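You operate a simulated robot arm through the tools that you are given. There is no shell and no other tool. Be economical: measure what you need, move in short steps, check, and stop when the job is done.

The job below is to be done with a simulated robot arm. You get a single attempt, and the scene is never put back.

JOB
Switch on the board and the sound, pick the chart picture and set the volume to 2.
Fine: leave the markers and the eraser.

It is judged by the outcome, as a careful person would: the job done as asked, and still so three seconds after it is handed in. It fails if anything else is knocked over, pushed out of place, dropped, spilled or broken.

ROBOT AND FRAMES
A 6-joint arm with a two-finger parallel gripper, fixed in place. Base frame: the origin is at the foot of the arm, x ahead of it, y to its left, z up. Lengths are in m, angles in rad, forces in N, time in s.
With the tool pointing down near the work surface it reaches from about 0.1 to 0.74 m from the base axis. Its first joint turns from -2.897 to 2.897 rad. Payload 3.91 kg.
The tool frame sits at the grasp point between the pads (the TCP): z along the fingers, y along the line on which they close. The tips reach 0.03 m beyond it. The gripper opens to 0.11 m. The fingers are 0.02 m wide and 0.01 m thick; the gripper's body (0.048 by 0.112 m) begins 0.055 m behind the TCP.
Orientation is that of the tool frame in the base frame, as [roll, pitch, yaw] about the fixed x, y, z axes, in that order (R = Rz(yaw) Ry(pitch) Rx(roll)). With the fingers straight down and closing along the base's y, the tool's x points along the base's -x, its y along +y and its z along -z.

CONTROLS
- The arm moves only by the tool play_rows. Its argument "plan" is a list of rows, each a list of 7 numbers: the shift along the tool's x, y, z in units of 200 mm (1.0 is 200 mm), then the turn, a rotation vector about the tool's x, y, z in units of 180 degrees (1.0 is 180 degrees), then the gripper command, from -1 (fully open) to 1 (shut), values between in proportion. In form: [[tx, ty, tz, rx, ry, rz, fingers], ...]. A call has 1 to 20 rows; each row is the pose to reach, as a shift and turn from the pose commanded when the call began, along the tool's axes at that moment. A call with a number of a shift or a turn outside -1 to 1 is refused whole. Rows are played at 5 a second. More than 0.05 m and 0.15 rad between two rows, or a gripper value outside its range, and nothing of the call is played. A pose out of reach is approached as far as the arm can. The call stops where the force on the tool passes 40 N (or 10 N more than at its start, if that is more) or the arm is blocked; 0.2 s more then pass. Each finger travels about 0.045 m/s and halts on what it meets, pressing with about 35 N; the grip force reading is that of the motor and also rises with nothing between the fingers. The clock runs only during rows and for 0.2 s after the last one: add rows that repeat a pose to give the fingers time. It gives the time, the measured TCP pose, the force on the tool (base axes), the opening and the grip force at its end, in the units of the frame above (readings bear some noise), with the torque about the TCP (base axes, N m) and any sound that the robot's microphone picked up.
- Cameras (640 x 400 px; columns grow to the right, rows downward): "scene" is fixed at [0.4001, -0.6507, 1.7261]; the picture's right is [1.00, -0.02, 0.00], its down [-0.01, -0.52, -0.85] and it looks along [0.02, 0.85, -0.52] (base axes); focal length 353 px, centre (320, 200). "wrist" rides on the gripper at [0.071, 0.022, -0.107] in the tool frame; the picture's right is [-0.29, 0.96, 0.00], its down [-0.76, -0.23, -0.61] and it looks along [-0.58, -0.18, 0.79] (tool axes); focal length 243 px, centre (320, 200). There is no depth. A picture from a camera that has moved, and an enlarged one, comes with that camera's place and axes in the base frame and with its lens.
- capture(camera): a new picture of that camera. The clock stands still meanwhile.
- slide_trunk(by): slides the trunk up (or, below 0, down) by that many m; the arm rides with it, the base frame stays. It gives what a move gives, with no picture.
- zoom(camera, box): a new picture of the part [left, top, right, bottom] of that camera's present view, enlarged. The clock stands still meanwhile.
- sign_off(): hands the job in; it is judged then, once.

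Go step by step. Nothing tells you positions but the pictures and the camera data: compare them with the known pose of the tool, close in by small moves and look again before you grip or let go. The budget is 120 turns and 64 pictures, counting those below and the enlarged ones. Unless the task says otherwise, let go and move clear before handing in, and close with one line.

The tools are called after "Call:" as a command line: name --pt "numbers of a row" for each row, then --argument value for the rest, lists and objects as JSON in quotes. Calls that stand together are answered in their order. play_rows: Moves the arm, as the interface text tells. Its arguments: {"type":"object","properties":{"plan":{"type":"array","items":{"type":"array","items":{"type":"number"}}}},"required":["plan"]} The other tools are called the same way: slide_trunk (by) slides the trunk up or down; capture (camera) takes a picture; zoom (camera, box) takes an enlarged picture of a part of a camera's view; sign_off () hands the job in.

At the start:

```text
t: 0.0
position: [0.1057, 0.3083, 1.3189]
ee_rot: [-3.141, 0.001, -3.141]
contact_force: [-0.3, -0.4, 0.0]
wrist_torque: [0.03, 0.03, 0.03]
opening: 0.1099
grasp_force: 0.0
trunk travel left (down, up): [-0.525, 0.065]
```

scene: 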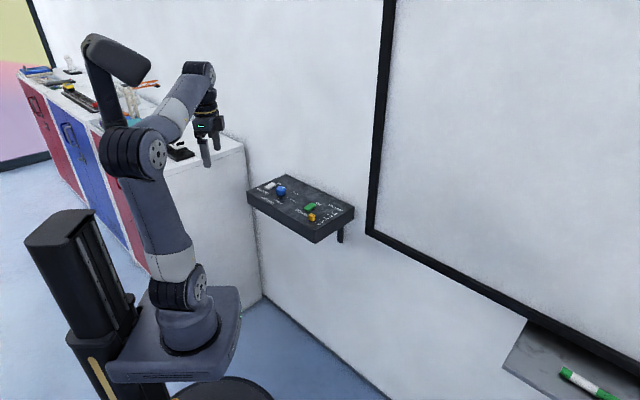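
wrist: 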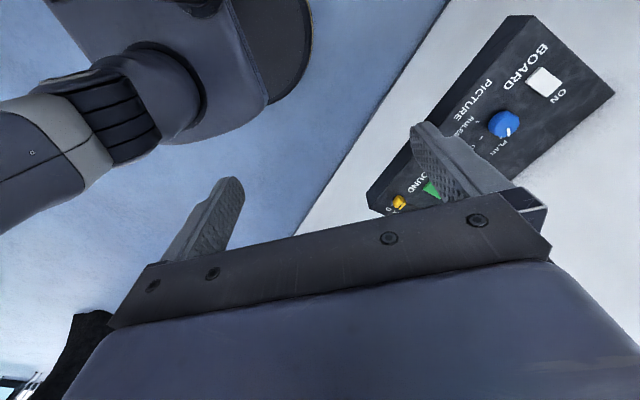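

I see a wall-mounted panel with a white BOARD button, a blue PICTURE knob, a green SOUND control and a yellow volume knob. First I zoom in to read it.

Call:
zoom --camera "scene" --box '[240, 165, 360, 240]'

Call:
zoom --camera "wrist" --box '[360, 10, 620, 220]'

```text
5.33 times, centred on (300, 202) of scene
camera zoom: at [0.4001, -0.6507, 1.7261], right [1.0, -0.02, 0.0], down [-0.01, -0.52, -0.85], along [0.02, 0.85, -0.52], focal length 1884 px, centre (427, 187)
```

zoom: 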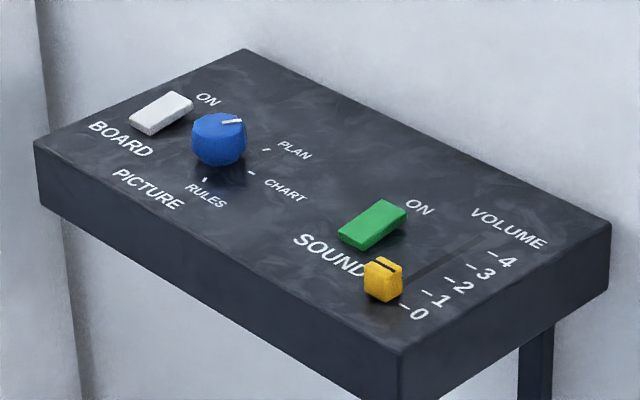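

```text
1.90 times, centred on (490, 115) of wrist
camera zoom: at [0.034, 0.33, 1.4253], right [0.29, 0.96, 0.0], down [0.76, -0.23, 0.61], along [0.58, -0.18, -0.79], focal length 462 px, centre (-4, 362)
```

zoom: 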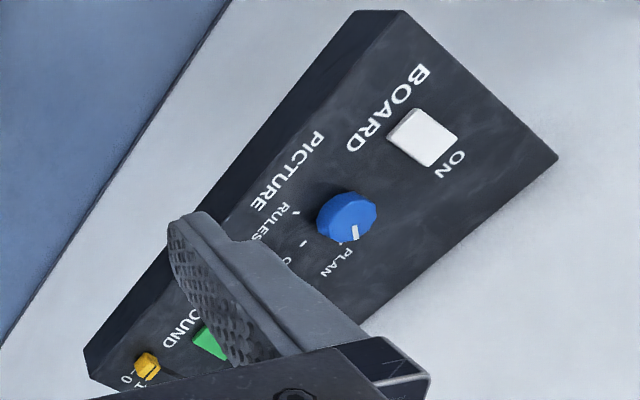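

The panel is level, its top at about z=0.99, turned about 45° against the base; it holds two rockers, a knob at roughly (0.270, 0.594) and a slider at roughly (0.395, 0.420). I turn the tool to square up with the panel, move above it and look closer.

Call:
play_rows --pt "-0.096 0.133 0.083 0 0 -0.0417 1" --pt "-0.192 0.267 0.167 0 0 -0.0833 1" --pt "-0.288 0.4 0.25 0 0 -0.125 1" --pt "-0.383 0.533 0.333 0 0 -0.1667 1" --pt "-0.479 0.667 0.417 0 0 -0.2083 1" --pt "-0.575 0.8 0.5 0 0 -0.25 1" --pt "-0.575 0.8 0.5 0 0 -0.25 1"

Call:
capture --camera "wrist"

```text
t: 1.6
position: [0.2192, 0.4669, 1.2178]
ee_rot: [-3.141, 0.001, -2.354]
contact_force: [0.8, -0.1, 0.3]
wrist_torque: [0.03, 0.0, -0.01]
opening: 0.0
grasp_force: 31.7
trunk travel left (down, up): [-0.525, 0.065]
```

```text
59 pictures are left
camera wrist: at [0.1548, 0.4334, 1.324], right [-0.47, 0.88, 0.0], down [0.7, 0.38, 0.61], along [0.54, 0.29, -0.79], focal length 243 px, centre (320, 200)
```

wrist: 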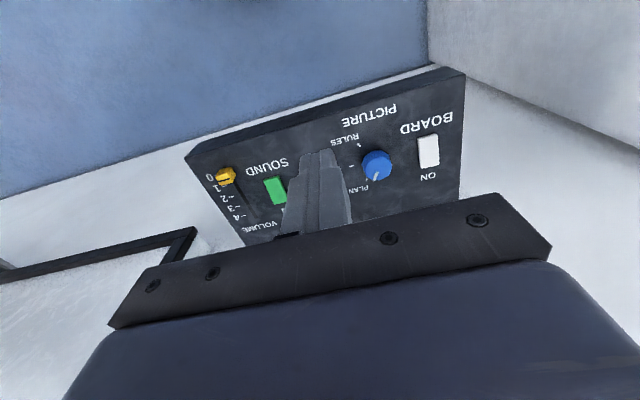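

The view is square to the panel now. I zoom in to pin down the controls.

Call:
zoom --camera "wrist" --box '[330, 90, 480, 190]'

Call:
zoom --camera "wrist" --box '[180, 145, 330, 245]'

```text
4.00 times, centred on (405, 140) of wrist
camera zoom: at [0.1548, 0.4334, 1.324], right [-0.47, 0.88, 0.0], down [0.7, 0.38, 0.61], along [0.54, 0.29, -0.79], focal length 970 px, centre (-20, 440)
```

zoom: 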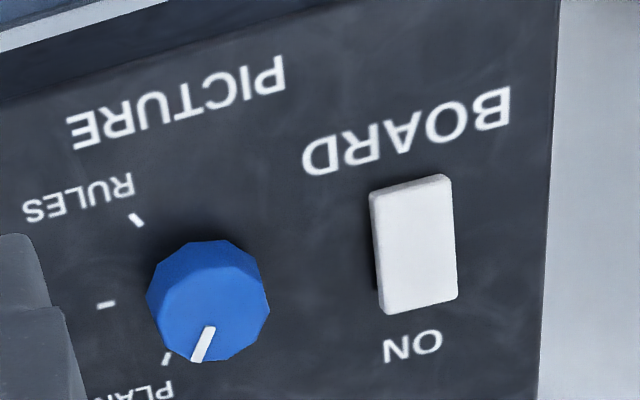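

```text
4.00 times, centred on (255, 195) of wrist
camera zoom: at [0.1548, 0.4334, 1.324], right [-0.47, 0.88, 0.0], down [0.7, 0.38, 0.61], along [0.54, 0.29, -0.79], focal length 970 px, centre (580, 220)
```

zoom: 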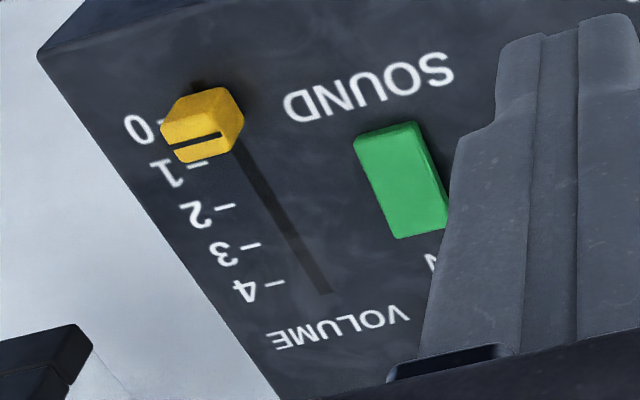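

White rocker's centre is about (0.221, 0.650) and its raised ON end points to the wall. I move the closed fingers over the ON end.

Call:
play_rows --pt "-0.12 0.106 0.123 0 0 0 1" --pt "-0.24 0.212 0.247 0 0 0 1" --pt "-0.361 0.318 0.37 0 0 0 1" --pt "-0.481 0.424 0.493 0 0 0 1" --pt "-0.601 0.53 0.617 0 0 0 1" --pt "-0.7215 0.636 0.74 0 0 0 1"

Call:
capture --camera "wrist"

Call:
zoom --camera "scene" --box '[230, 140, 370, 240]'

```text
t: 3.0
position: [0.2293, 0.6521, 1.0675]
ee_rot: [3.141, 0.0, -2.356]
contact_force: [-0.7, 0.1, 0.8]
wrist_torque: [0.01, -0.03, -0.03]
opening: 0.0
grasp_force: 35.1
out of reach, approached as far as the arm can: row 6
trunk travel left (down, up): [-0.525, 0.065]
```

```text
56 pictures are left
camera wrist: at [0.1635, 0.617, 1.1738], right [-0.47, 0.88, 0.0], down [0.7, 0.37, 0.61], along [0.54, 0.29, -0.79], focal length 243 px, centre (320, 200)
```

wrist: 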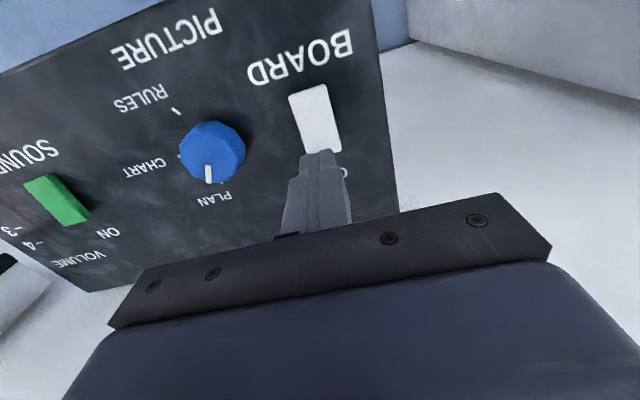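

```text
4.00 times, centred on (300, 190) of scene
camera zoom: at [0.4001, -0.6507, 1.7261], right [1.0, -0.02, 0.0], down [-0.01, -0.52, -0.85], along [0.02, 0.85, -0.52], focal length 1413 px, centre (400, 240)
```

zoom: 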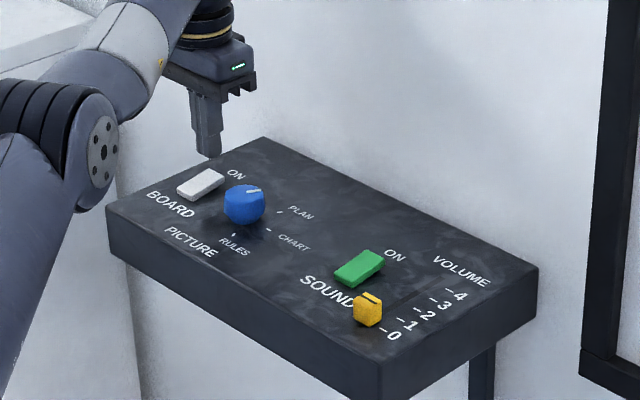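

The target was just short of reach; the shoulder sits below the wrist, so raising the trunk should extend the reach. I slide it up and then come back down.

Call:
slide_trunk --by 0.06

```text
t: 4.0
position: [0.2291, 0.6516, 1.1266]
ee_rot: [-3.141, 0.001, -2.356]
contact_force: [-0.4, 0.7, -0.2]
wrist_torque: [0.03, -0.02, 0.0]
opening: 0.0
grasp_force: 35.6
trunk travel left (down, up): [-0.585, 0.005]
```

Now I go straight down 6 cm and read the pose.

Call:
play_rows --pt "0 0 0.15 0 0 0 1" --pt "0 0 0.3 0 0 0 1" --pt "0 0 0.3 0 0 0 1"

```text
t: 4.8
position: [0.2276, 0.6538, 1.0681]
ee_rot: [-3.14, 0.002, -2.356]
contact_force: [-0.1, 0.8, -0.9]
wrist_torque: [-0.01, -0.02, 0.0]
opening: 0.0002
grasp_force: 34.9
trunk travel left (down, up): [-0.585, 0.005]
```

Call:
play_rows --pt "-0.027 0.005 0 0 0 0 1" --pt "-0.027 0.005 0.06 0 0 0 1" --pt "-0.027 0.005 0.12 0 0 0 1" --pt "-0.027 0.005 0.12 0 0 0 1"

Call:
capture --camera "wrist"

Call:
zoom --camera "scene" --box '[250, 150, 330, 210]'

```text
t: 5.8
position: [0.2337, 0.6565, 1.0429]
ee_rot: [3.141, 0.002, -2.357]
contact_force: [-0.3, 0.7, 0.6]
wrist_torque: [0.03, 0.0, -0.02]
opening: 0.0002
grasp_force: 35.3
trunk travel left (down, up): [-0.585, 0.005]
```

```text
54 pictures are left
camera wrist: at [0.1674, 0.6228, 1.1491], right [-0.47, 0.88, 0.0], down [0.7, 0.37, 0.61], along [0.54, 0.29, -0.79], focal length 243 px, centre (320, 200)
```

wrist: 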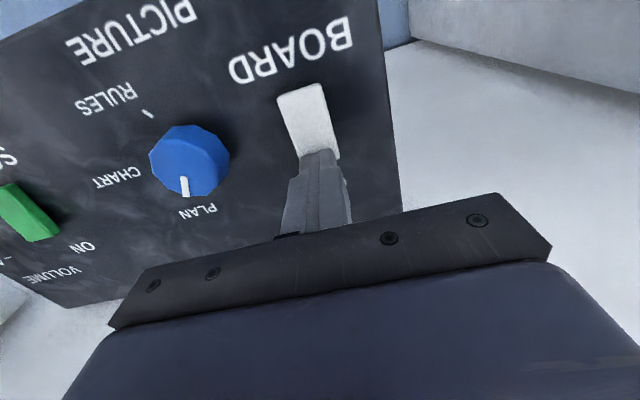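

```text
6.67 times, centred on (290, 180) of scene
camera zoom: at [0.4001, -0.6507, 1.7261], right [1.0, -0.02, 0.0], down [-0.01, -0.52, -0.85], along [0.02, 0.85, -0.52], focal length 2355 px, centre (520, 333)
```

zoom: 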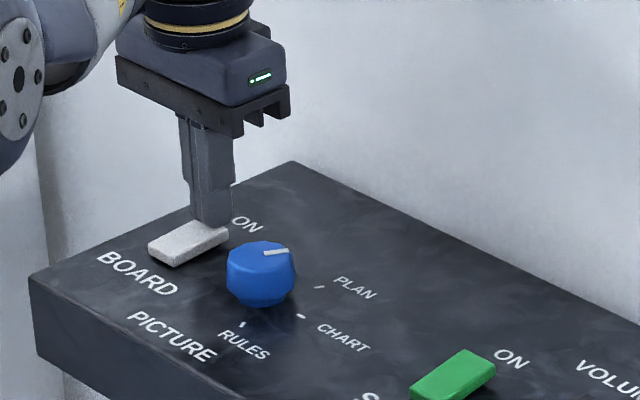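

The tip sits over the ON end. I press down in small steps.

Call:
play_rows --pt "0 0 0.02 0 0 0 1" --pt "0 0 0.035 0 0 0 1" --pt "0 0 0.045 0 0 0 1" --pt "0 0 0.055 0 0 0 1" --pt "0 0 0.065 0 0 0 1" --pt "0 0 0.075 0 0 0 1"

```text
t: 6.8
position: [0.2332, 0.6572, 1.0404]
ee_rot: [3.134, 0.016, -2.357]
contact_force: [0.3, -0.6, 10.1]
wrist_torque: [-0.08, 0.0, 0.01]
opening: 0.0
grasp_force: 35.2
trunk travel left (down, up): [-0.585, 0.005]
stopped in row 5: the force on the tool passed its limit at 43 N (the readings are from after the stop); the commanded pose is now the measured one
```

Call:
play_rows --pt "0 0 -0.1 0 0 0 1" --pt "0 0 -0.25 0 0 0 1" --pt "0.15 0 -0.35 0 0 0 1"

Call:
zoom --camera "scene" --box '[250, 160, 330, 210]'

Call:
capture --camera "wrist"

```text
t: 7.6
position: [0.2099, 0.6345, 1.1058]
ee_rot: [3.137, 0.011, -2.356]
contact_force: [0.0, -1.2, -0.6]
wrist_torque: [-0.02, -0.01, -0.01]
opening: 0.0001
grasp_force: 35.5
trunk travel left (down, up): [-0.585, 0.005]
```

```text
8.00 times, centred on (290, 185) of scene
camera zoom: at [0.4001, -0.6507, 1.7261], right [1.0, -0.02, 0.0], down [-0.01, -0.52, -0.85], along [0.02, 0.85, -0.52], focal length 2826 px, centre (560, 320)
```

zoom: 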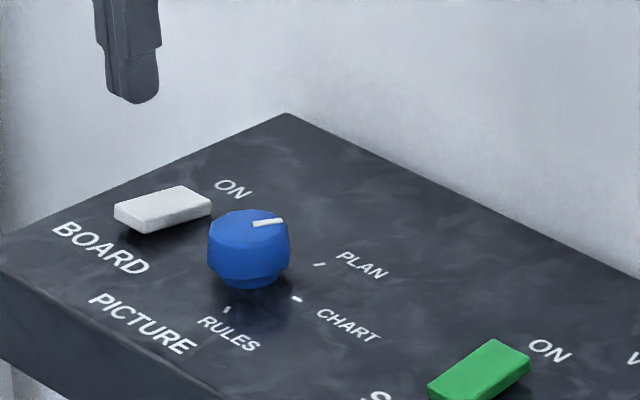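

```text
51 pictures are left
camera wrist: at [0.1446, 0.5982, 1.213], right [-0.47, 0.88, 0.01], down [0.7, 0.37, 0.62], along [0.54, 0.3, -0.79], focal length 243 px, centre (320, 200)
```

wrist: 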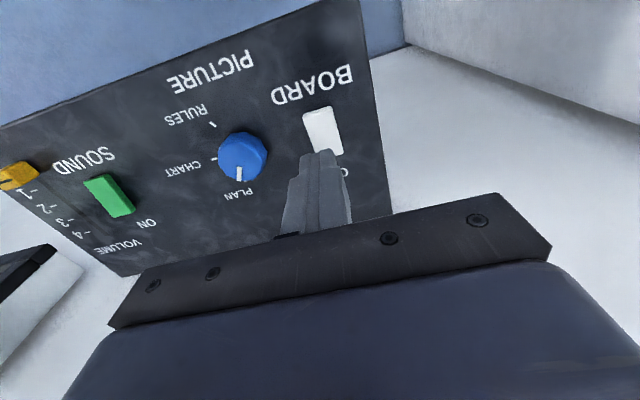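

The board rocker flipped: its ON end is down and its front end up. Next is the green sound rocker, centre about (0.389, 0.480).

Call:
play_rows --pt "-0.04 -0.2 0 0 0 0 1" --pt "-0.08 -0.4 0 0 0 0 1" --pt "-0.12 -0.6 0 0 0 0 1" --pt "-0.15 -0.8 0 0 0 0 1" --pt "-0.153 -1.0 0 0 0 0 1" --pt "-0.153 -1.0 0 0 0 0 1"

```text
t: 9.0
position: [0.3757, 0.5178, 1.1071]
ee_rot: [3.136, 0.013, -2.357]
contact_force: [0.5, 0.5, 0.6]
wrist_torque: [-0.01, 0.0, 0.04]
opening: 0.0
grasp_force: 34.8
trunk travel left (down, up): [-0.585, 0.005]
```

Call:
play_rows --pt "0.01 -0.09 0.1 0.0018 0.0041 0 1" --pt "0.02 -0.18 0.2 0.0018 0.0041 0 1" --pt "0.02 -0.18 0.285 0.0018 0.0041 0 1" --pt "0.02 -0.18 0.285 0.0018 0.0041 0 1"

Call:
capture --camera "wrist"

Call:
zoom --camera "scene" --box '[265, 170, 360, 230]'

```text
t: 10.0
position: [0.3973, 0.4897, 1.051]
ee_rot: [3.141, -0.002, -2.355]
contact_force: [0.1, -0.3, -0.5]
wrist_torque: [0.01, 0.02, -0.01]
opening: 0.0001
grasp_force: 35.3
trunk travel left (down, up): [-0.585, 0.005]
```

```text
50 pictures are left
camera wrist: at [0.3317, 0.4556, 1.1573], right [-0.47, 0.88, 0.0], down [0.7, 0.37, 0.61], along [0.54, 0.29, -0.79], focal length 243 px, centre (320, 200)
```

wrist: 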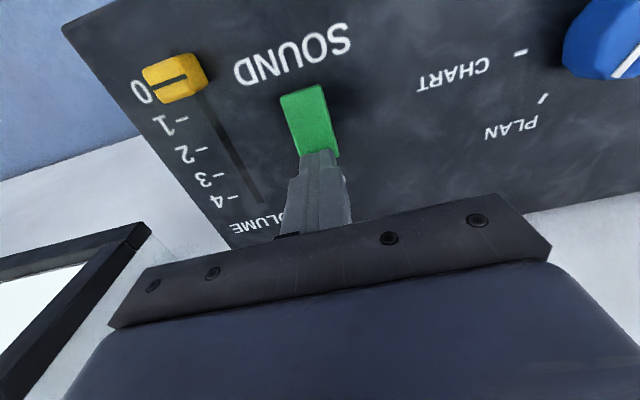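

```text
6.67 times, centred on (312, 200) of scene
camera zoom: at [0.4001, -0.6507, 1.7261], right [1.0, -0.02, 0.0], down [-0.01, -0.52, -0.85], along [0.02, 0.85, -0.52], focal length 2355 px, centre (370, 200)
```

zoom: 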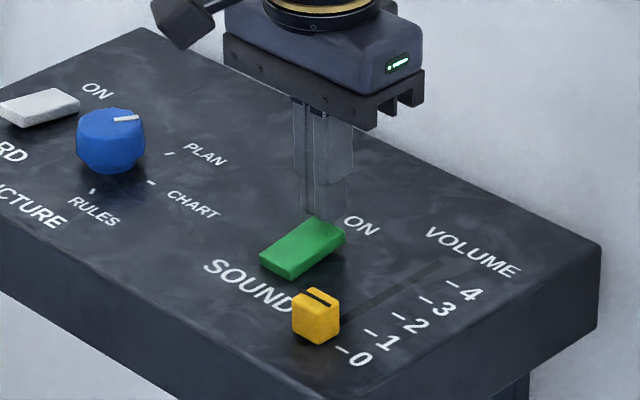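

The alignment matches the white press. I press now.

Call:
play_rows --pt "0 0 0.025 0 0 0 1" --pt "0 0 0.04 0 0 0 1" --pt "0 0 0.055 0 0 0 1" --pt "0 0 0.065 0 0 0 1" --pt "0 0 0.075 0 0 0 1" --pt "0 0 0.085 0 0 0 1" --pt "0 0 0.095 0 0 0 1" --pt "0 0 0.105 0 0 0 1"

```text
t: 11.4
position: [0.3991, 0.4912, 1.0405]
ee_rot: [3.138, 0.013, -2.357]
contact_force: [-1.6, 0.0, 12.6]
wrist_torque: [-0.12, 0.12, 0.06]
opening: 0.0001
grasp_force: 34.6
trunk travel left (down, up): [-0.585, 0.005]
stopped in row 6: the force on the tool passed its limit at 43 N (the readings are from after the stop); the commanded pose is now the measured one
```

Pressed. I lift, open the fingers partly and move above the yellow slider, at roughly (0.393, 0.403), then check the rocker.

Call:
play_rows --pt "0 0 -0.15 0 0 0 1" --pt "0 0 -0.3 0.0011 0.0041 0 0.09" --pt "0.11 -0.1 -0.3 0.0011 0.0041 0 0.09" --pt "0.22 -0.2 -0.3 0.0011 0.0041 0 0.09" --pt "0.33 -0.29 -0.3 0.0011 0.0041 0 0.09" --pt "0.33 -0.29 -0.3 0.0011 0.0041 0 0.09"

Call:
capture --camera "wrist"

Call:
zoom --camera "scene" --box '[265, 180, 360, 240]'

```text
t: 12.8
position: [0.3938, 0.4034, 1.098]
ee_rot: [-3.138, -0.005, -2.357]
contact_force: [-0.4, -0.1, 0.8]
wrist_torque: [-0.01, -0.01, -0.02]
opening: 0.0502
grasp_force: 0.1
trunk travel left (down, up): [-0.585, 0.005]
```

```text
48 pictures are left
camera wrist: at [0.328, 0.3695, 1.206], right [-0.47, 0.88, 0.0], down [0.7, 0.38, 0.6], along [0.53, 0.28, -0.8], focal length 243 px, centre (320, 200)
```

wrist: 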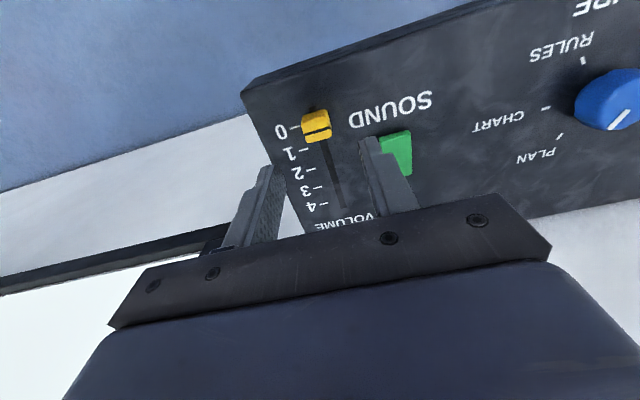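

```text
6.67 times, centred on (312, 210) of scene
camera zoom: at [0.4001, -0.6507, 1.7261], right [1.0, -0.02, 0.0], down [-0.01, -0.52, -0.85], along [0.02, 0.85, -0.52], focal length 2355 px, centre (370, 133)
```

zoom: 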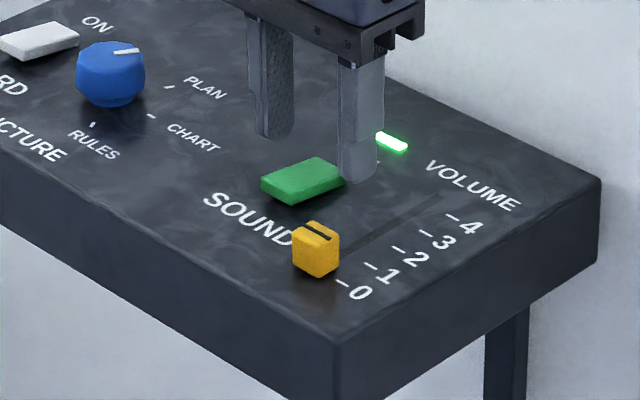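

A green lamp has lit beside SOUND. I check whether the board has anything similar.

Call:
zoom --camera "scene" --box '[255, 165, 335, 215]'

Call:
capture --camera "scene"

```text
8.00 times, centred on (295, 190) of scene
camera zoom: at [0.4001, -0.6507, 1.7261], right [1.0, -0.02, 0.0], down [-0.01, -0.52, -0.85], along [0.02, 0.85, -0.52], focal length 2826 px, centre (520, 280)
```

zoom: 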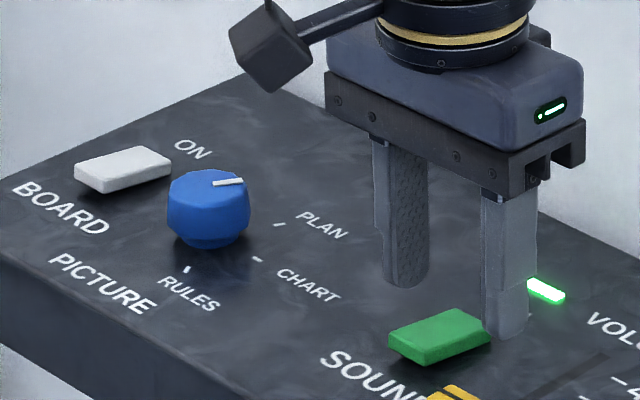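

```text
45 pictures are left
```

scene: 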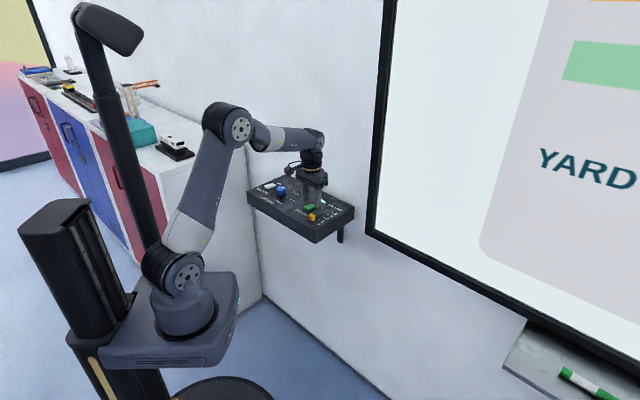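

The whiteboard came on and shows "YARD", the plan picture, so both switches work. Now I lower the open fingers around the slider.

Call:
play_rows --pt "0.03 0 0.08 0 0 0 0.09" --pt "0.03 0 0.16 0 0 0 0.09" --pt "0.03 0 0.22 0 0 0 0.09" --pt "0.03 0 0.22 0 0 0 0.09"

Call:
capture --camera "wrist"

Call:
zoom --camera "scene" --box '[285, 190, 350, 235]'

```text
t: 13.8
position: [0.3888, 0.3989, 1.052]
ee_rot: [-3.14, -0.005, -2.356]
contact_force: [-0.6, -0.3, 0.2]
wrist_torque: [-0.02, -0.01, 0.0]
opening: 0.0501
grasp_force: 0.1
trunk travel left (down, up): [-0.585, 0.005]
```

```text
44 pictures are left
camera wrist: at [0.3237, 0.3635, 1.1586], right [-0.47, 0.88, 0.0], down [0.7, 0.38, 0.6], along [0.53, 0.28, -0.8], focal length 243 px, centre (320, 200)
```

wrist: 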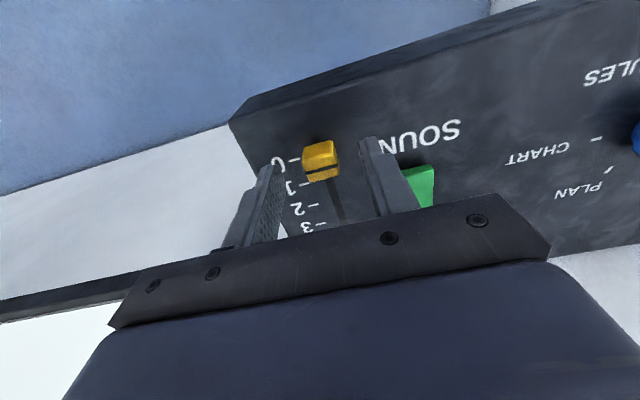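

```text
8.89 times, centred on (318, 212) of scene
camera zoom: at [0.4001, -0.6507, 1.7261], right [1.0, -0.02, 0.0], down [-0.01, -0.52, -0.85], along [0.02, 0.85, -0.52], focal length 3140 px, centre (342, 89)
```

zoom: 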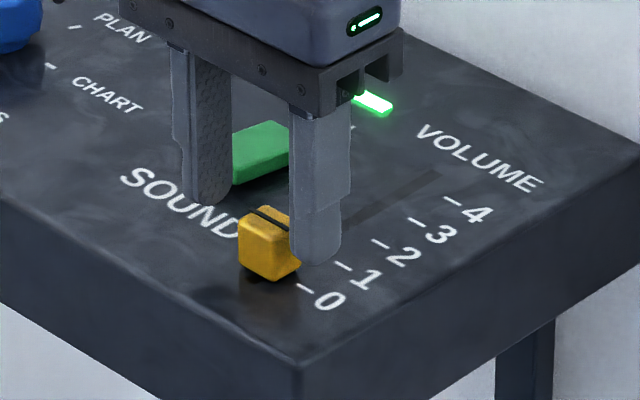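

Fingers straddle the cap. I go down 16 mm and close.

Call:
play_rows --pt "0 0 0.04 0 0 0 0.09" --pt "0 0 0.08 0 0 0 0.09" --pt "0 0 0.08 0 0 0 0.09" --pt "0 0 0.08 0 0 0 0.4" --pt "0 0 0.08 0 0 0 0.7" --pt "0 0 0.08 0 0 0 0.7" --pt "0 0 0.08 0 0 0 0.7"

Call:
capture --camera "wrist"

```text
t: 15.4
position: [0.39, 0.3974, 1.0348]
ee_rot: [-3.14, -0.004, -2.356]
contact_force: [2.2, -2.7, -1.6]
wrist_torque: [0.0, -0.08, 0.03]
opening: 0.0212
grasp_force: 45.2
trunk travel left (down, up): [-0.585, 0.005]
```

```text
42 pictures are left
camera wrist: at [0.3243, 0.3631, 1.1424], right [-0.47, 0.88, 0.0], down [0.7, 0.38, 0.6], along [0.53, 0.28, -0.8], focal length 243 px, centre (320, 200)
```

wrist: 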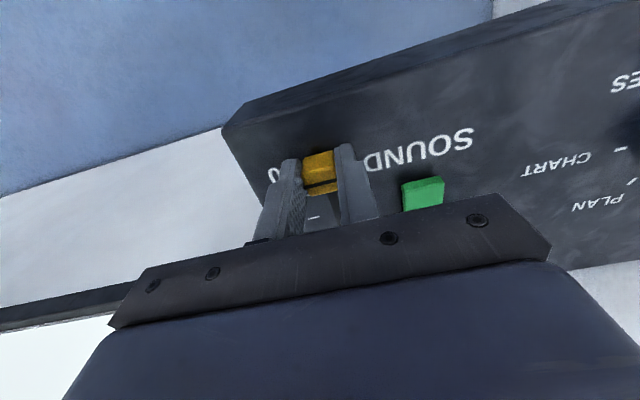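

Slider cap is gripped. I slide it toward the wall by 4 cm, let go, lift and look.

Call:
play_rows --pt "-0.05 0 0 0 0 0 0.7" --pt "-0.1 0 0 0 0 0 0.7" --pt "-0.15 0 0 0 0 0 0.7" --pt "-0.2 0 0 0 0 0 0.7" --pt "-0.21 0 0 0 0 0 0.7" --pt "-0.21 0 0 0 0 0 0.7"

Call:
zoom --camera "scene" --box '[285, 185, 355, 235]'

Call:
zoom --camera "wrist" --box '[220, 80, 420, 240]'

```text
t: 16.8
position: [0.4213, 0.4295, 1.0355]
ee_rot: [-3.141, -0.009, -2.356]
contact_force: [7.5, -7.4, -22.8]
wrist_torque: [0.21, -0.46, 0.01]
opening: 0.0213
grasp_force: 45.2
trunk travel left (down, up): [-0.585, 0.005]
```

```text
8.00 times, centred on (320, 210) of scene
camera zoom: at [0.4001, -0.6507, 1.7261], right [1.0, -0.02, 0.0], down [-0.01, -0.52, -0.85], along [0.02, 0.85, -0.52], focal length 2826 px, centre (320, 120)
```

zoom: 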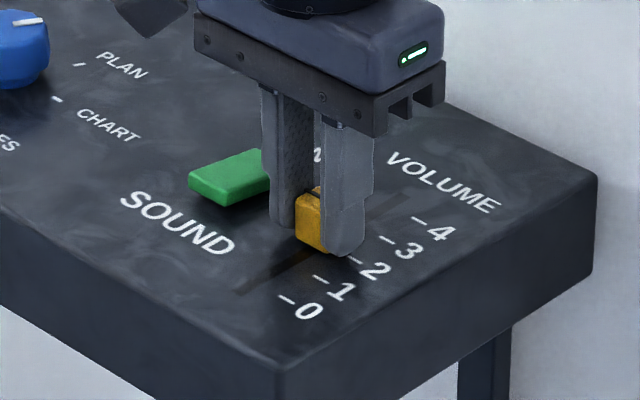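

```text
2.50 times, centred on (320, 160) of wrist
camera zoom: at [0.3558, 0.3947, 1.1428], right [-0.47, 0.88, 0.0], down [0.7, 0.38, 0.6], along [0.53, 0.28, -0.8], focal length 606 px, centre (320, 300)
```

zoom: 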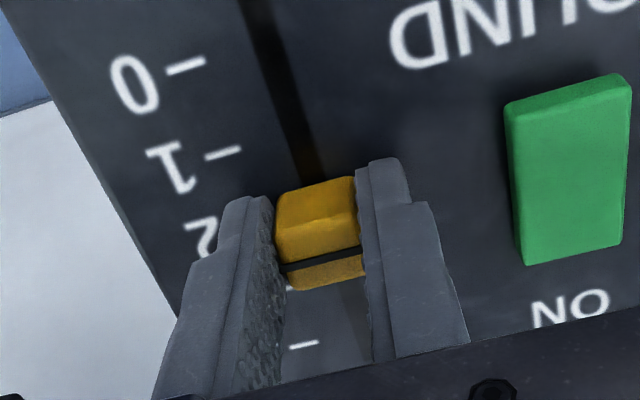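

Call:
play_rows --pt "0 0 0 0 0 0 0.4" --pt "0 0 0 0 0 0 0.09" --pt "0 0 0 0 0 0 0.09" --pt "0 0 -0.1 0 0 0 0.09" --pt "0 0 -0.25 0 0 0 0.09" --pt "0.2 0 -0.4 0 0 0 0.09"

Call:
zoom --camera "scene" --box '[285, 185, 355, 235]'

Call:
capture --camera "wrist"

```text
t: 18.2
position: [0.3912, 0.401, 1.117]
ee_rot: [-3.14, -0.007, -2.356]
contact_force: [-0.1, 1.1, -0.5]
wrist_torque: [0.01, -0.01, -0.01]
opening: 0.0501
grasp_force: 0.0
trunk travel left (down, up): [-0.585, 0.005]
```

```text
8.00 times, centred on (320, 210) of scene
camera zoom: at [0.4001, -0.6507, 1.7261], right [1.0, -0.02, 0.0], down [-0.01, -0.52, -0.85], along [0.02, 0.85, -0.52], focal length 2826 px, centre (320, 120)
```

zoom: 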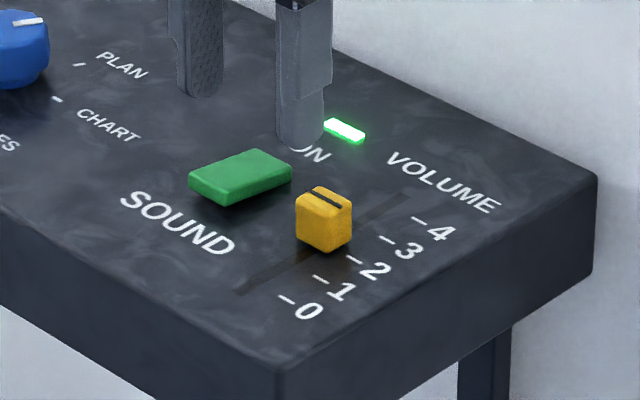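

```text
38 pictures are left
camera wrist: at [0.3259, 0.3666, 1.2233], right [-0.47, 0.88, 0.0], down [0.7, 0.38, 0.6], along [0.53, 0.28, -0.8], focal length 243 px, centre (320, 200)
```

wrist: 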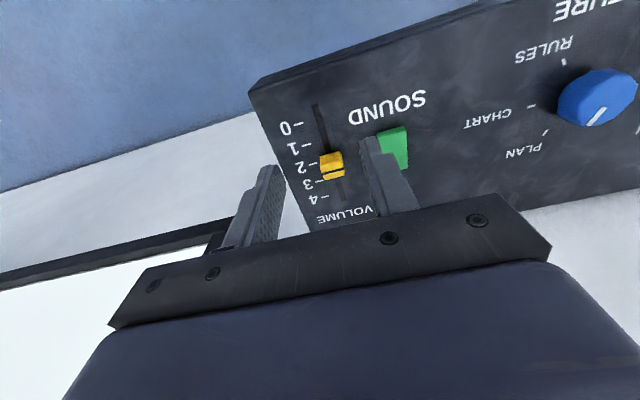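

Slider looks to be at about 2; I zoom in to verify it.

Call:
zoom --camera "scene" --box '[310, 200, 342, 226]'

Call:
zoom --camera "wrist" --box '[270, 90, 370, 215]'

```text
15.38 times, centred on (326, 213) of scene
camera zoom: at [0.4001, -0.6507, 1.7261], right [1.0, -0.02, 0.0], down [-0.01, -0.52, -0.85], along [0.02, 0.85, -0.52], focal length 5434 px, centre (228, 0)
```

zoom: 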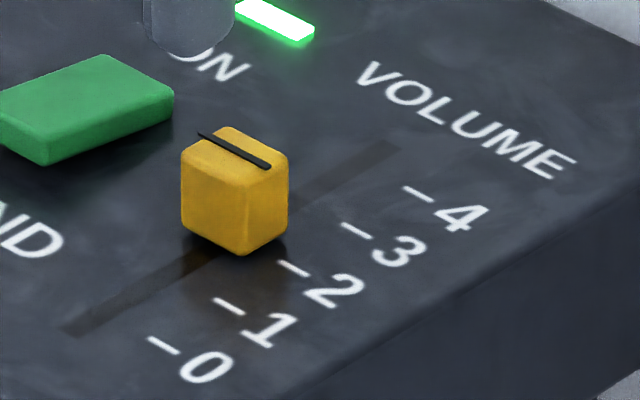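

```text
3.20 times, centred on (320, 152) of wrist
camera zoom: at [0.3259, 0.3666, 1.2233], right [-0.47, 0.88, 0.0], down [0.7, 0.38, 0.6], along [0.53, 0.28, -0.8], focal length 776 px, centre (320, 352)
```

zoom: 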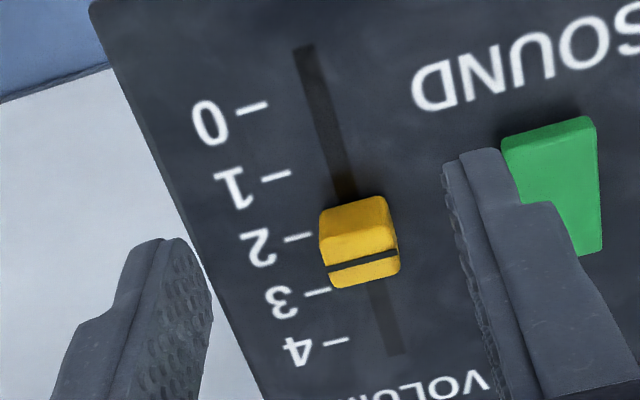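

Volume sits right on 2. Now to the knob: its pointer is at PLAN, roughly +15° in base, while CHART is at about -45°, so it needs some 60° clockwise. I travel there, pre-turned by 30° the other way.

Call:
play_rows --pt "-0.05 0.22 0 0 0 -0.042 -0.45" --pt "-0.1 0.44 0 0 0 -0.084 -0.45" --pt "-0.15 0.66 0 0 0 -0.126 -0.45" --pt "-0.2 0.88 0 0 0 -0.1667 -0.45" --pt "-0.225 1.0 0 0 0 -0.1667 -0.45" --pt "-0.225 1.0 0 0 0 -0.1667 -0.45"

Call:
capture --camera "wrist"

Call:
zoom --camera "scene" --box '[255, 165, 335, 215]'

```text
t: 19.6
position: [0.2801, 0.5736, 1.1163]
ee_rot: [3.139, -0.005, -1.83]
contact_force: [-0.8, 0.0, 0.3]
wrist_torque: [-0.04, 0.02, 0.02]
opening: 0.0798
grasp_force: 0.0
trunk travel left (down, up): [-0.585, 0.005]
```

```text
35 pictures are left
camera wrist: at [0.2401, 0.512, 1.2236], right [-0.85, 0.53, 0.0], down [0.42, 0.68, 0.6], along [0.32, 0.51, -0.8], focal length 243 px, centre (320, 200)
```

wrist: 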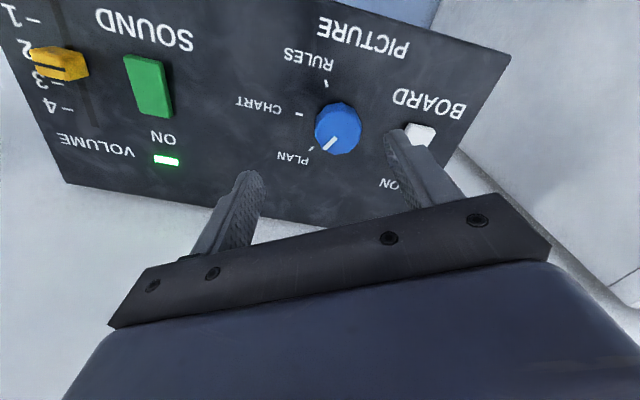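

```text
8.00 times, centred on (295, 190) of scene
camera zoom: at [0.4001, -0.6507, 1.7261], right [1.0, -0.02, 0.0], down [-0.01, -0.52, -0.85], along [0.02, 0.85, -0.52], focal length 2826 px, centre (520, 280)
```

zoom: 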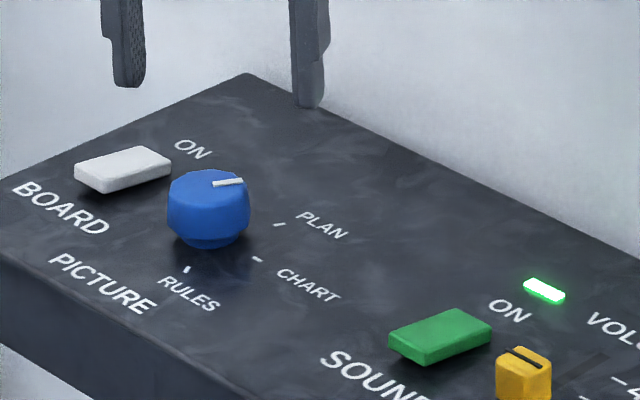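

Knob centre works out at about (0.2685, 0.586), its top near z=1.02. I line up and come down to just above it.

Call:
play_rows --pt "-0.045 0.072 0.1 0 0 0 -0.45" --pt "-0.045 0.072 0.2 0 0 0 -0.45" --pt "-0.045 0.072 0.28 0 0 0 -0.45" --pt "-0.045 0.072 0.28 0 0 0 -0.45"

Call:
capture --camera "wrist"

Call:
zoom --camera "scene" --box '[255, 165, 335, 215]'

```text
t: 20.6
position: [0.2674, 0.5861, 1.0593]
ee_rot: [3.141, -0.006, -1.834]
contact_force: [-0.3, 0.1, 0.6]
wrist_torque: [-0.01, 0.01, -0.01]
opening: 0.08
grasp_force: 0.0
trunk travel left (down, up): [-0.585, 0.005]
```

```text
33 pictures are left
camera wrist: at [0.2281, 0.524, 1.1671], right [-0.85, 0.53, 0.0], down [0.42, 0.68, 0.6], along [0.32, 0.51, -0.8], focal length 243 px, centre (320, 200)
```

wrist: 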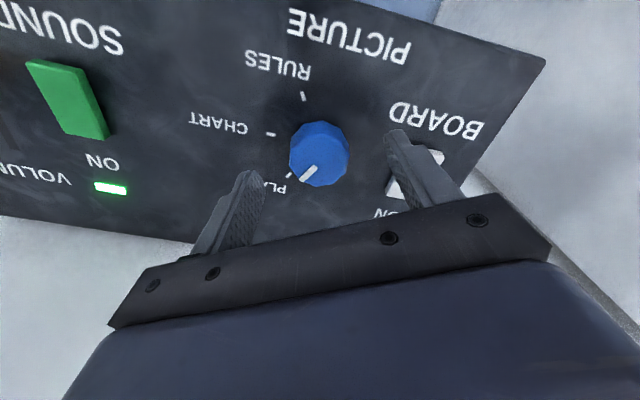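

```text
8.00 times, centred on (295, 190) of scene
camera zoom: at [0.4001, -0.6507, 1.7261], right [1.0, -0.02, 0.0], down [-0.01, -0.52, -0.85], along [0.02, 0.85, -0.52], focal length 2826 px, centre (520, 280)
```

zoom: 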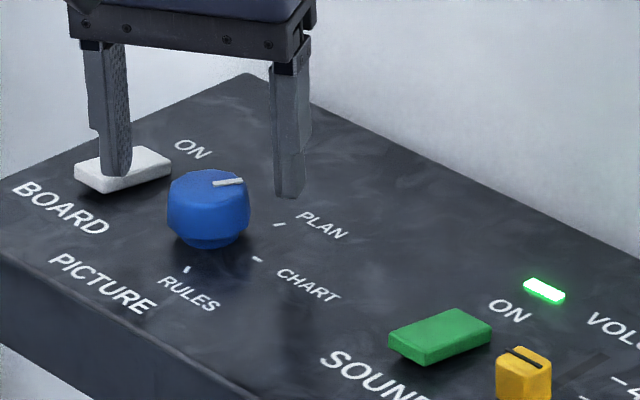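

Centred. I descend 23 mm and close on the knob.

Call:
play_rows --pt "0 0 0 0 0 0 -0.27" --pt "0 0 0.05 0 0 0 -0.27" --pt "0 0 0.1 0 0 0 -0.27" --pt "0 0 0.115 0 0 0 -0.27" --pt "0 0 0.115 0 0 0 0.1" --pt "0 0 0.115 0 0 0 0.4" --pt "0 0 0.115 0 0 0 0.4" --pt "0 0 0.115 0 0 0 0.4"

Call:
zoom --camera "scene" --box '[255, 165, 335, 215]'

Call:
capture --camera "wrist"

```text
t: 22.4
position: [0.2677, 0.5856, 1.0379]
ee_rot: [3.139, -0.005, -1.833]
contact_force: [-2.1, 0.3, -1.9]
wrist_torque: [0.21, -0.41, -0.02]
opening: 0.0415
grasp_force: 44.6
trunk travel left (down, up): [-0.585, 0.005]
```

```text
8.00 times, centred on (295, 190) of scene
camera zoom: at [0.4001, -0.6507, 1.7261], right [1.0, -0.02, 0.0], down [-0.01, -0.52, -0.85], along [0.02, 0.85, -0.52], focal length 2826 px, centre (520, 280)
```

zoom: 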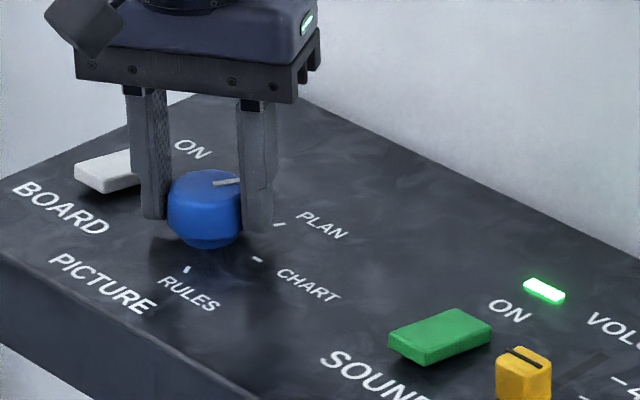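

```text
30 pictures are left
camera wrist: at [0.2292, 0.524, 1.1448], right [-0.85, 0.53, 0.0], down [0.42, 0.68, 0.6], along [0.32, 0.51, -0.8], focal length 243 px, centre (320, 200)
```

wrist: 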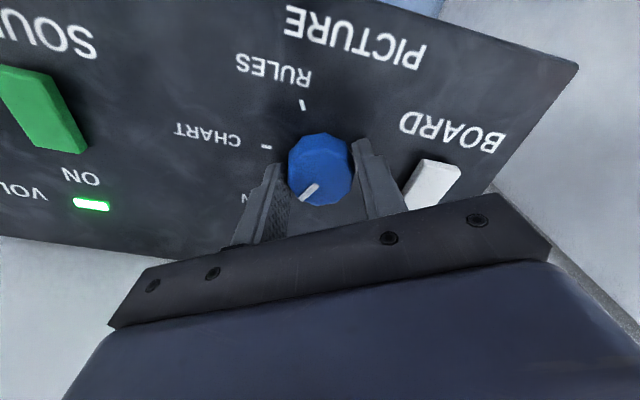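

Gripped at a 41.5 mm width. I turn clockwise 60° in small steps.

Call:
play_rows --pt "0 0 0.115 0 0 0.04 0.4" --pt "0 0 0 0 0 0.08 0.4"

```text
t: 22.8
position: [0.2674, 0.5864, 1.0293]
ee_rot: [-3.14, 0.005, -1.93]
contact_force: [-4.7, -10.5, 18.0]
wrist_torque: [-1.53, -0.01, -0.07]
opening: 0.0416
grasp_force: 31.6
trunk travel left (down, up): [-0.585, 0.005]
stopped in row 2: the force on the tool passed its limit at 72 N (the readings are from after the stop); the commanded pose is now the measured one
```

I made a slip: the first row carried a downward shift, so the tool pressed down about 9 mm until the force limit stopped it. I check for any harm before going on.

Call:
zoom --camera "scene" --box '[255, 165, 335, 215]'

Call:
capture --camera "wrist"

```text
8.00 times, centred on (295, 190) of scene
camera zoom: at [0.4001, -0.6507, 1.7261], right [1.0, -0.02, 0.0], down [-0.01, -0.52, -0.85], along [0.02, 0.85, -0.52], focal length 2826 px, centre (520, 280)
```

zoom: 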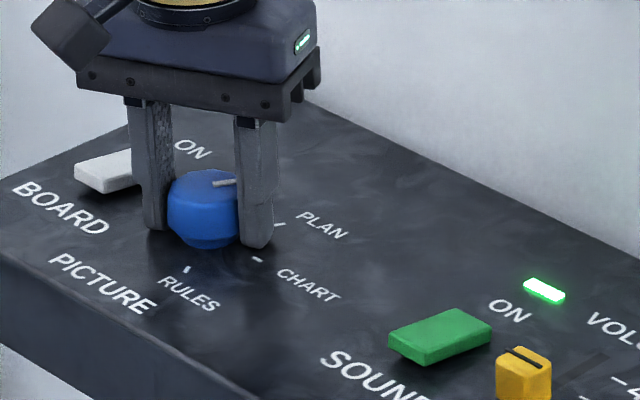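

```text
28 pictures are left
camera wrist: at [0.2227, 0.5272, 1.1366], right [-0.79, 0.61, 0.0], down [0.48, 0.63, 0.61], along [0.37, 0.49, -0.79], focal length 243 px, centre (320, 200)
```

wrist: 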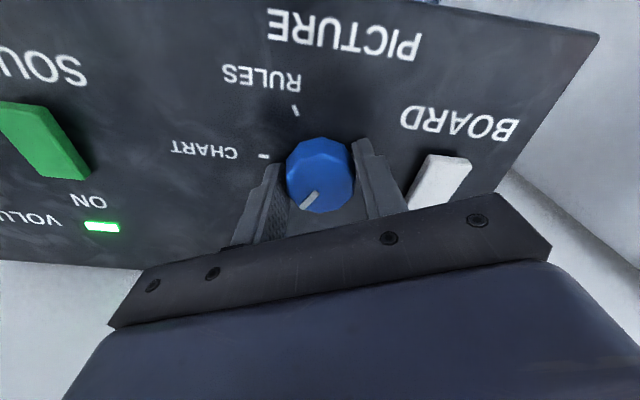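

No harm visible; the tips just rest on the panel face. I loosen, lift 7 mm, restore the yaw and grip again.

Call:
play_rows --pt "0 0 0 0 0 0 0.1" --pt "0 0 0 0 0 0 -0.09" --pt "0 0 -0.02 0 0 0 -0.09" --pt "0 0 -0.035 0 0 -0.03 -0.09" --pt "0 0 -0.035 0 0 -0.03 -0.09" --pt "0 0 -0.035 0 0 -0.03 0.2" --pt "0 0 -0.035 0 0 -0.03 0.4" --pt "0 0 -0.035 0 0 -0.03 0.4"

```text
t: 24.6
position: [0.2691, 0.5885, 1.0349]
ee_rot: [-3.14, 0.004, -1.837]
contact_force: [-5.1, 0.0, -5.0]
wrist_torque: [0.17, -0.49, -0.03]
opening: 0.0416
grasp_force: 44.4
trunk travel left (down, up): [-0.585, 0.005]
```

Gripped again at a safe height. Now the turn, with no other shift.

Call:
play_rows --pt "0 0 0 0 0 0.04 0.4" --pt "0 0 0 0 0 0.08 0.4" --pt "0 0 0 0 0 0.12 0.4" --pt "0 0 0 0 0 0.16 0.4" --pt "0 0 0 0 0 0.2 0.4" --pt "0 0 0 0 0 0.24 0.4" --pt "0 0 0 0 0 0.28 0.4" --pt "0 0 0 0 0 0.32 0.4" --pt "0 0 0 0 0 0.333 0.4" --pt "0 0 0 0 0 0.333 0.4"

Call:
zoom --camera "scene" --box '[255, 165, 335, 215]'

Call:
capture --camera "wrist"

Call:
capture --camera "scene"

```text
t: 26.8
position: [0.2711, 0.5876, 1.0335]
ee_rot: [3.138, 0.0, -2.886]
contact_force: [3.7, -8.6, -4.5]
wrist_torque: [-0.85, -1.14, 0.03]
opening: 0.0415
grasp_force: 44.9
trunk travel left (down, up): [-0.585, 0.005]
```

```text
8.00 times, centred on (295, 190) of scene
camera zoom: at [0.4001, -0.6507, 1.7261], right [1.0, -0.02, 0.0], down [-0.01, -0.52, -0.85], along [0.02, 0.85, -0.52], focal length 2826 px, centre (520, 280)
```

zoom: 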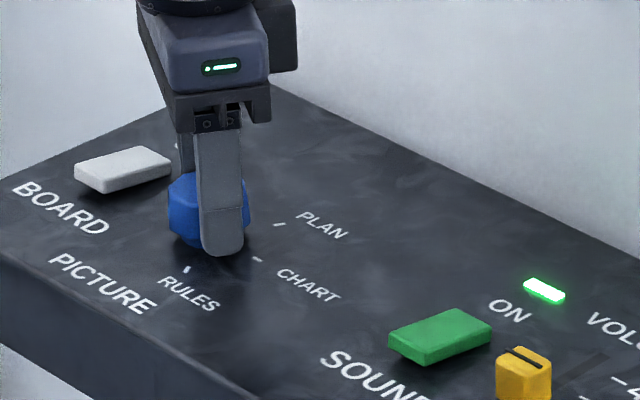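

```text
26 pictures are left
camera wrist: at [0.1958, 0.5906, 1.1411], right [0.04, 1.0, 0.0], down [0.79, -0.03, 0.61], along [0.61, -0.02, -0.79], focal length 243 px, centre (320, 200)
```

wrist: 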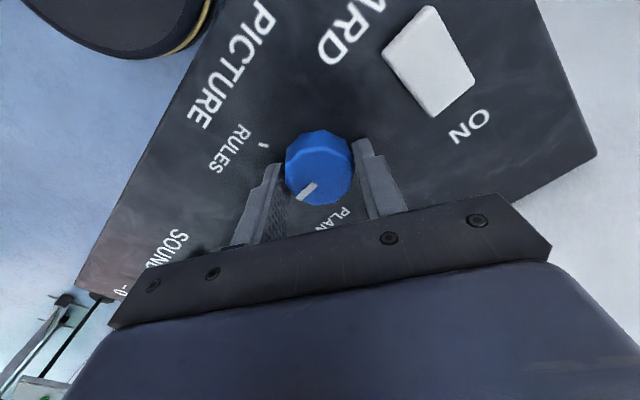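

```text
25 pictures are left
```

scene: 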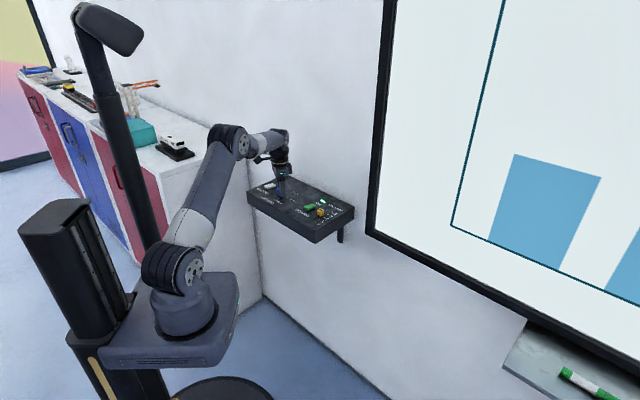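

The board now shows a bar chart. I let go and lift clear.

Call:
play_rows --pt "0 0 0 0 0 0 0.1" --pt "0 0 0 0 0 0 -0.2" --pt "0 0 0 0 0 0 -0.2" --pt "0 0 -0.1 0 0 0 -0.2" --pt "0 0 -0.3 0 0 0 -0.2" --pt "0 0 -0.5 0 0 0 -0.2" --pt "0.2 0 -0.65 0 0 0 -0.2" --pt "0.4 0 -0.75 0 0 0 -0.2"

Call:
zoom --camera "scene" --box '[245, 165, 365, 240]'

Call:
capture --camera "scene"

```text
t: 28.6
position: [0.1921, 0.5652, 1.1847]
ee_rot: [3.139, 0.001, -2.883]
contact_force: [-0.1, 0.4, -0.3]
wrist_torque: [-0.02, -0.01, 0.0]
opening: 0.066
grasp_force: 0.1
trunk travel left (down, up): [-0.585, 0.005]
```

```text
5.33 times, centred on (305, 202) of scene
camera zoom: at [0.4001, -0.6507, 1.7261], right [1.0, -0.02, 0.0], down [-0.01, -0.52, -0.85], along [0.02, 0.85, -0.52], focal length 1884 px, centre (400, 187)
```

zoom: 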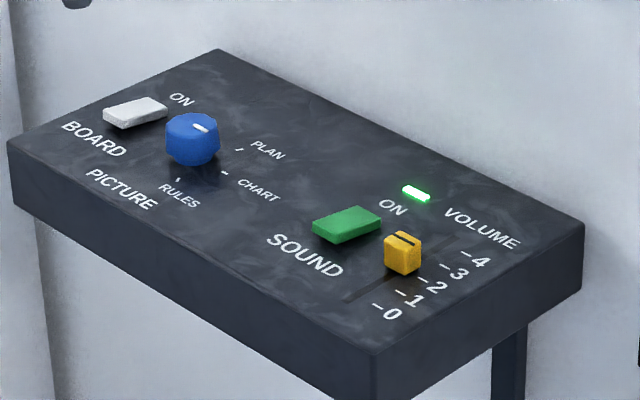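

```text
23 pictures are left
```

scene: 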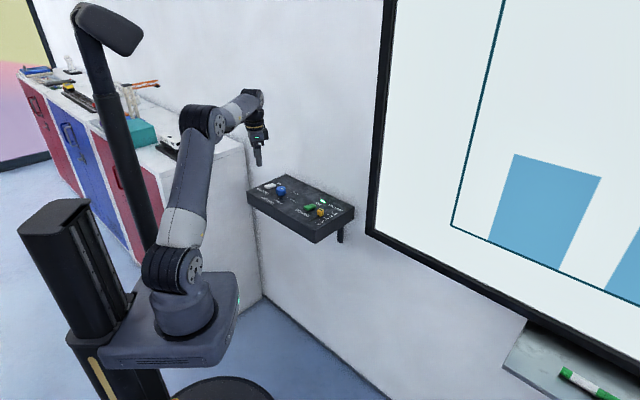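

The board is on and shows the chart, the sound lamp is lit, the pointer lines up with CHART and the slider is at 2. The arm is clear and the markers are untouched, so I hand in.

Call:
sign_off

```text
The job is handed in.
```

Handed in: the board and sound are on, the chart picture is showing and the volume is at 2; I left the markers and eraser alone, and one misjudged press on the panel beside the knob left no visible damage.
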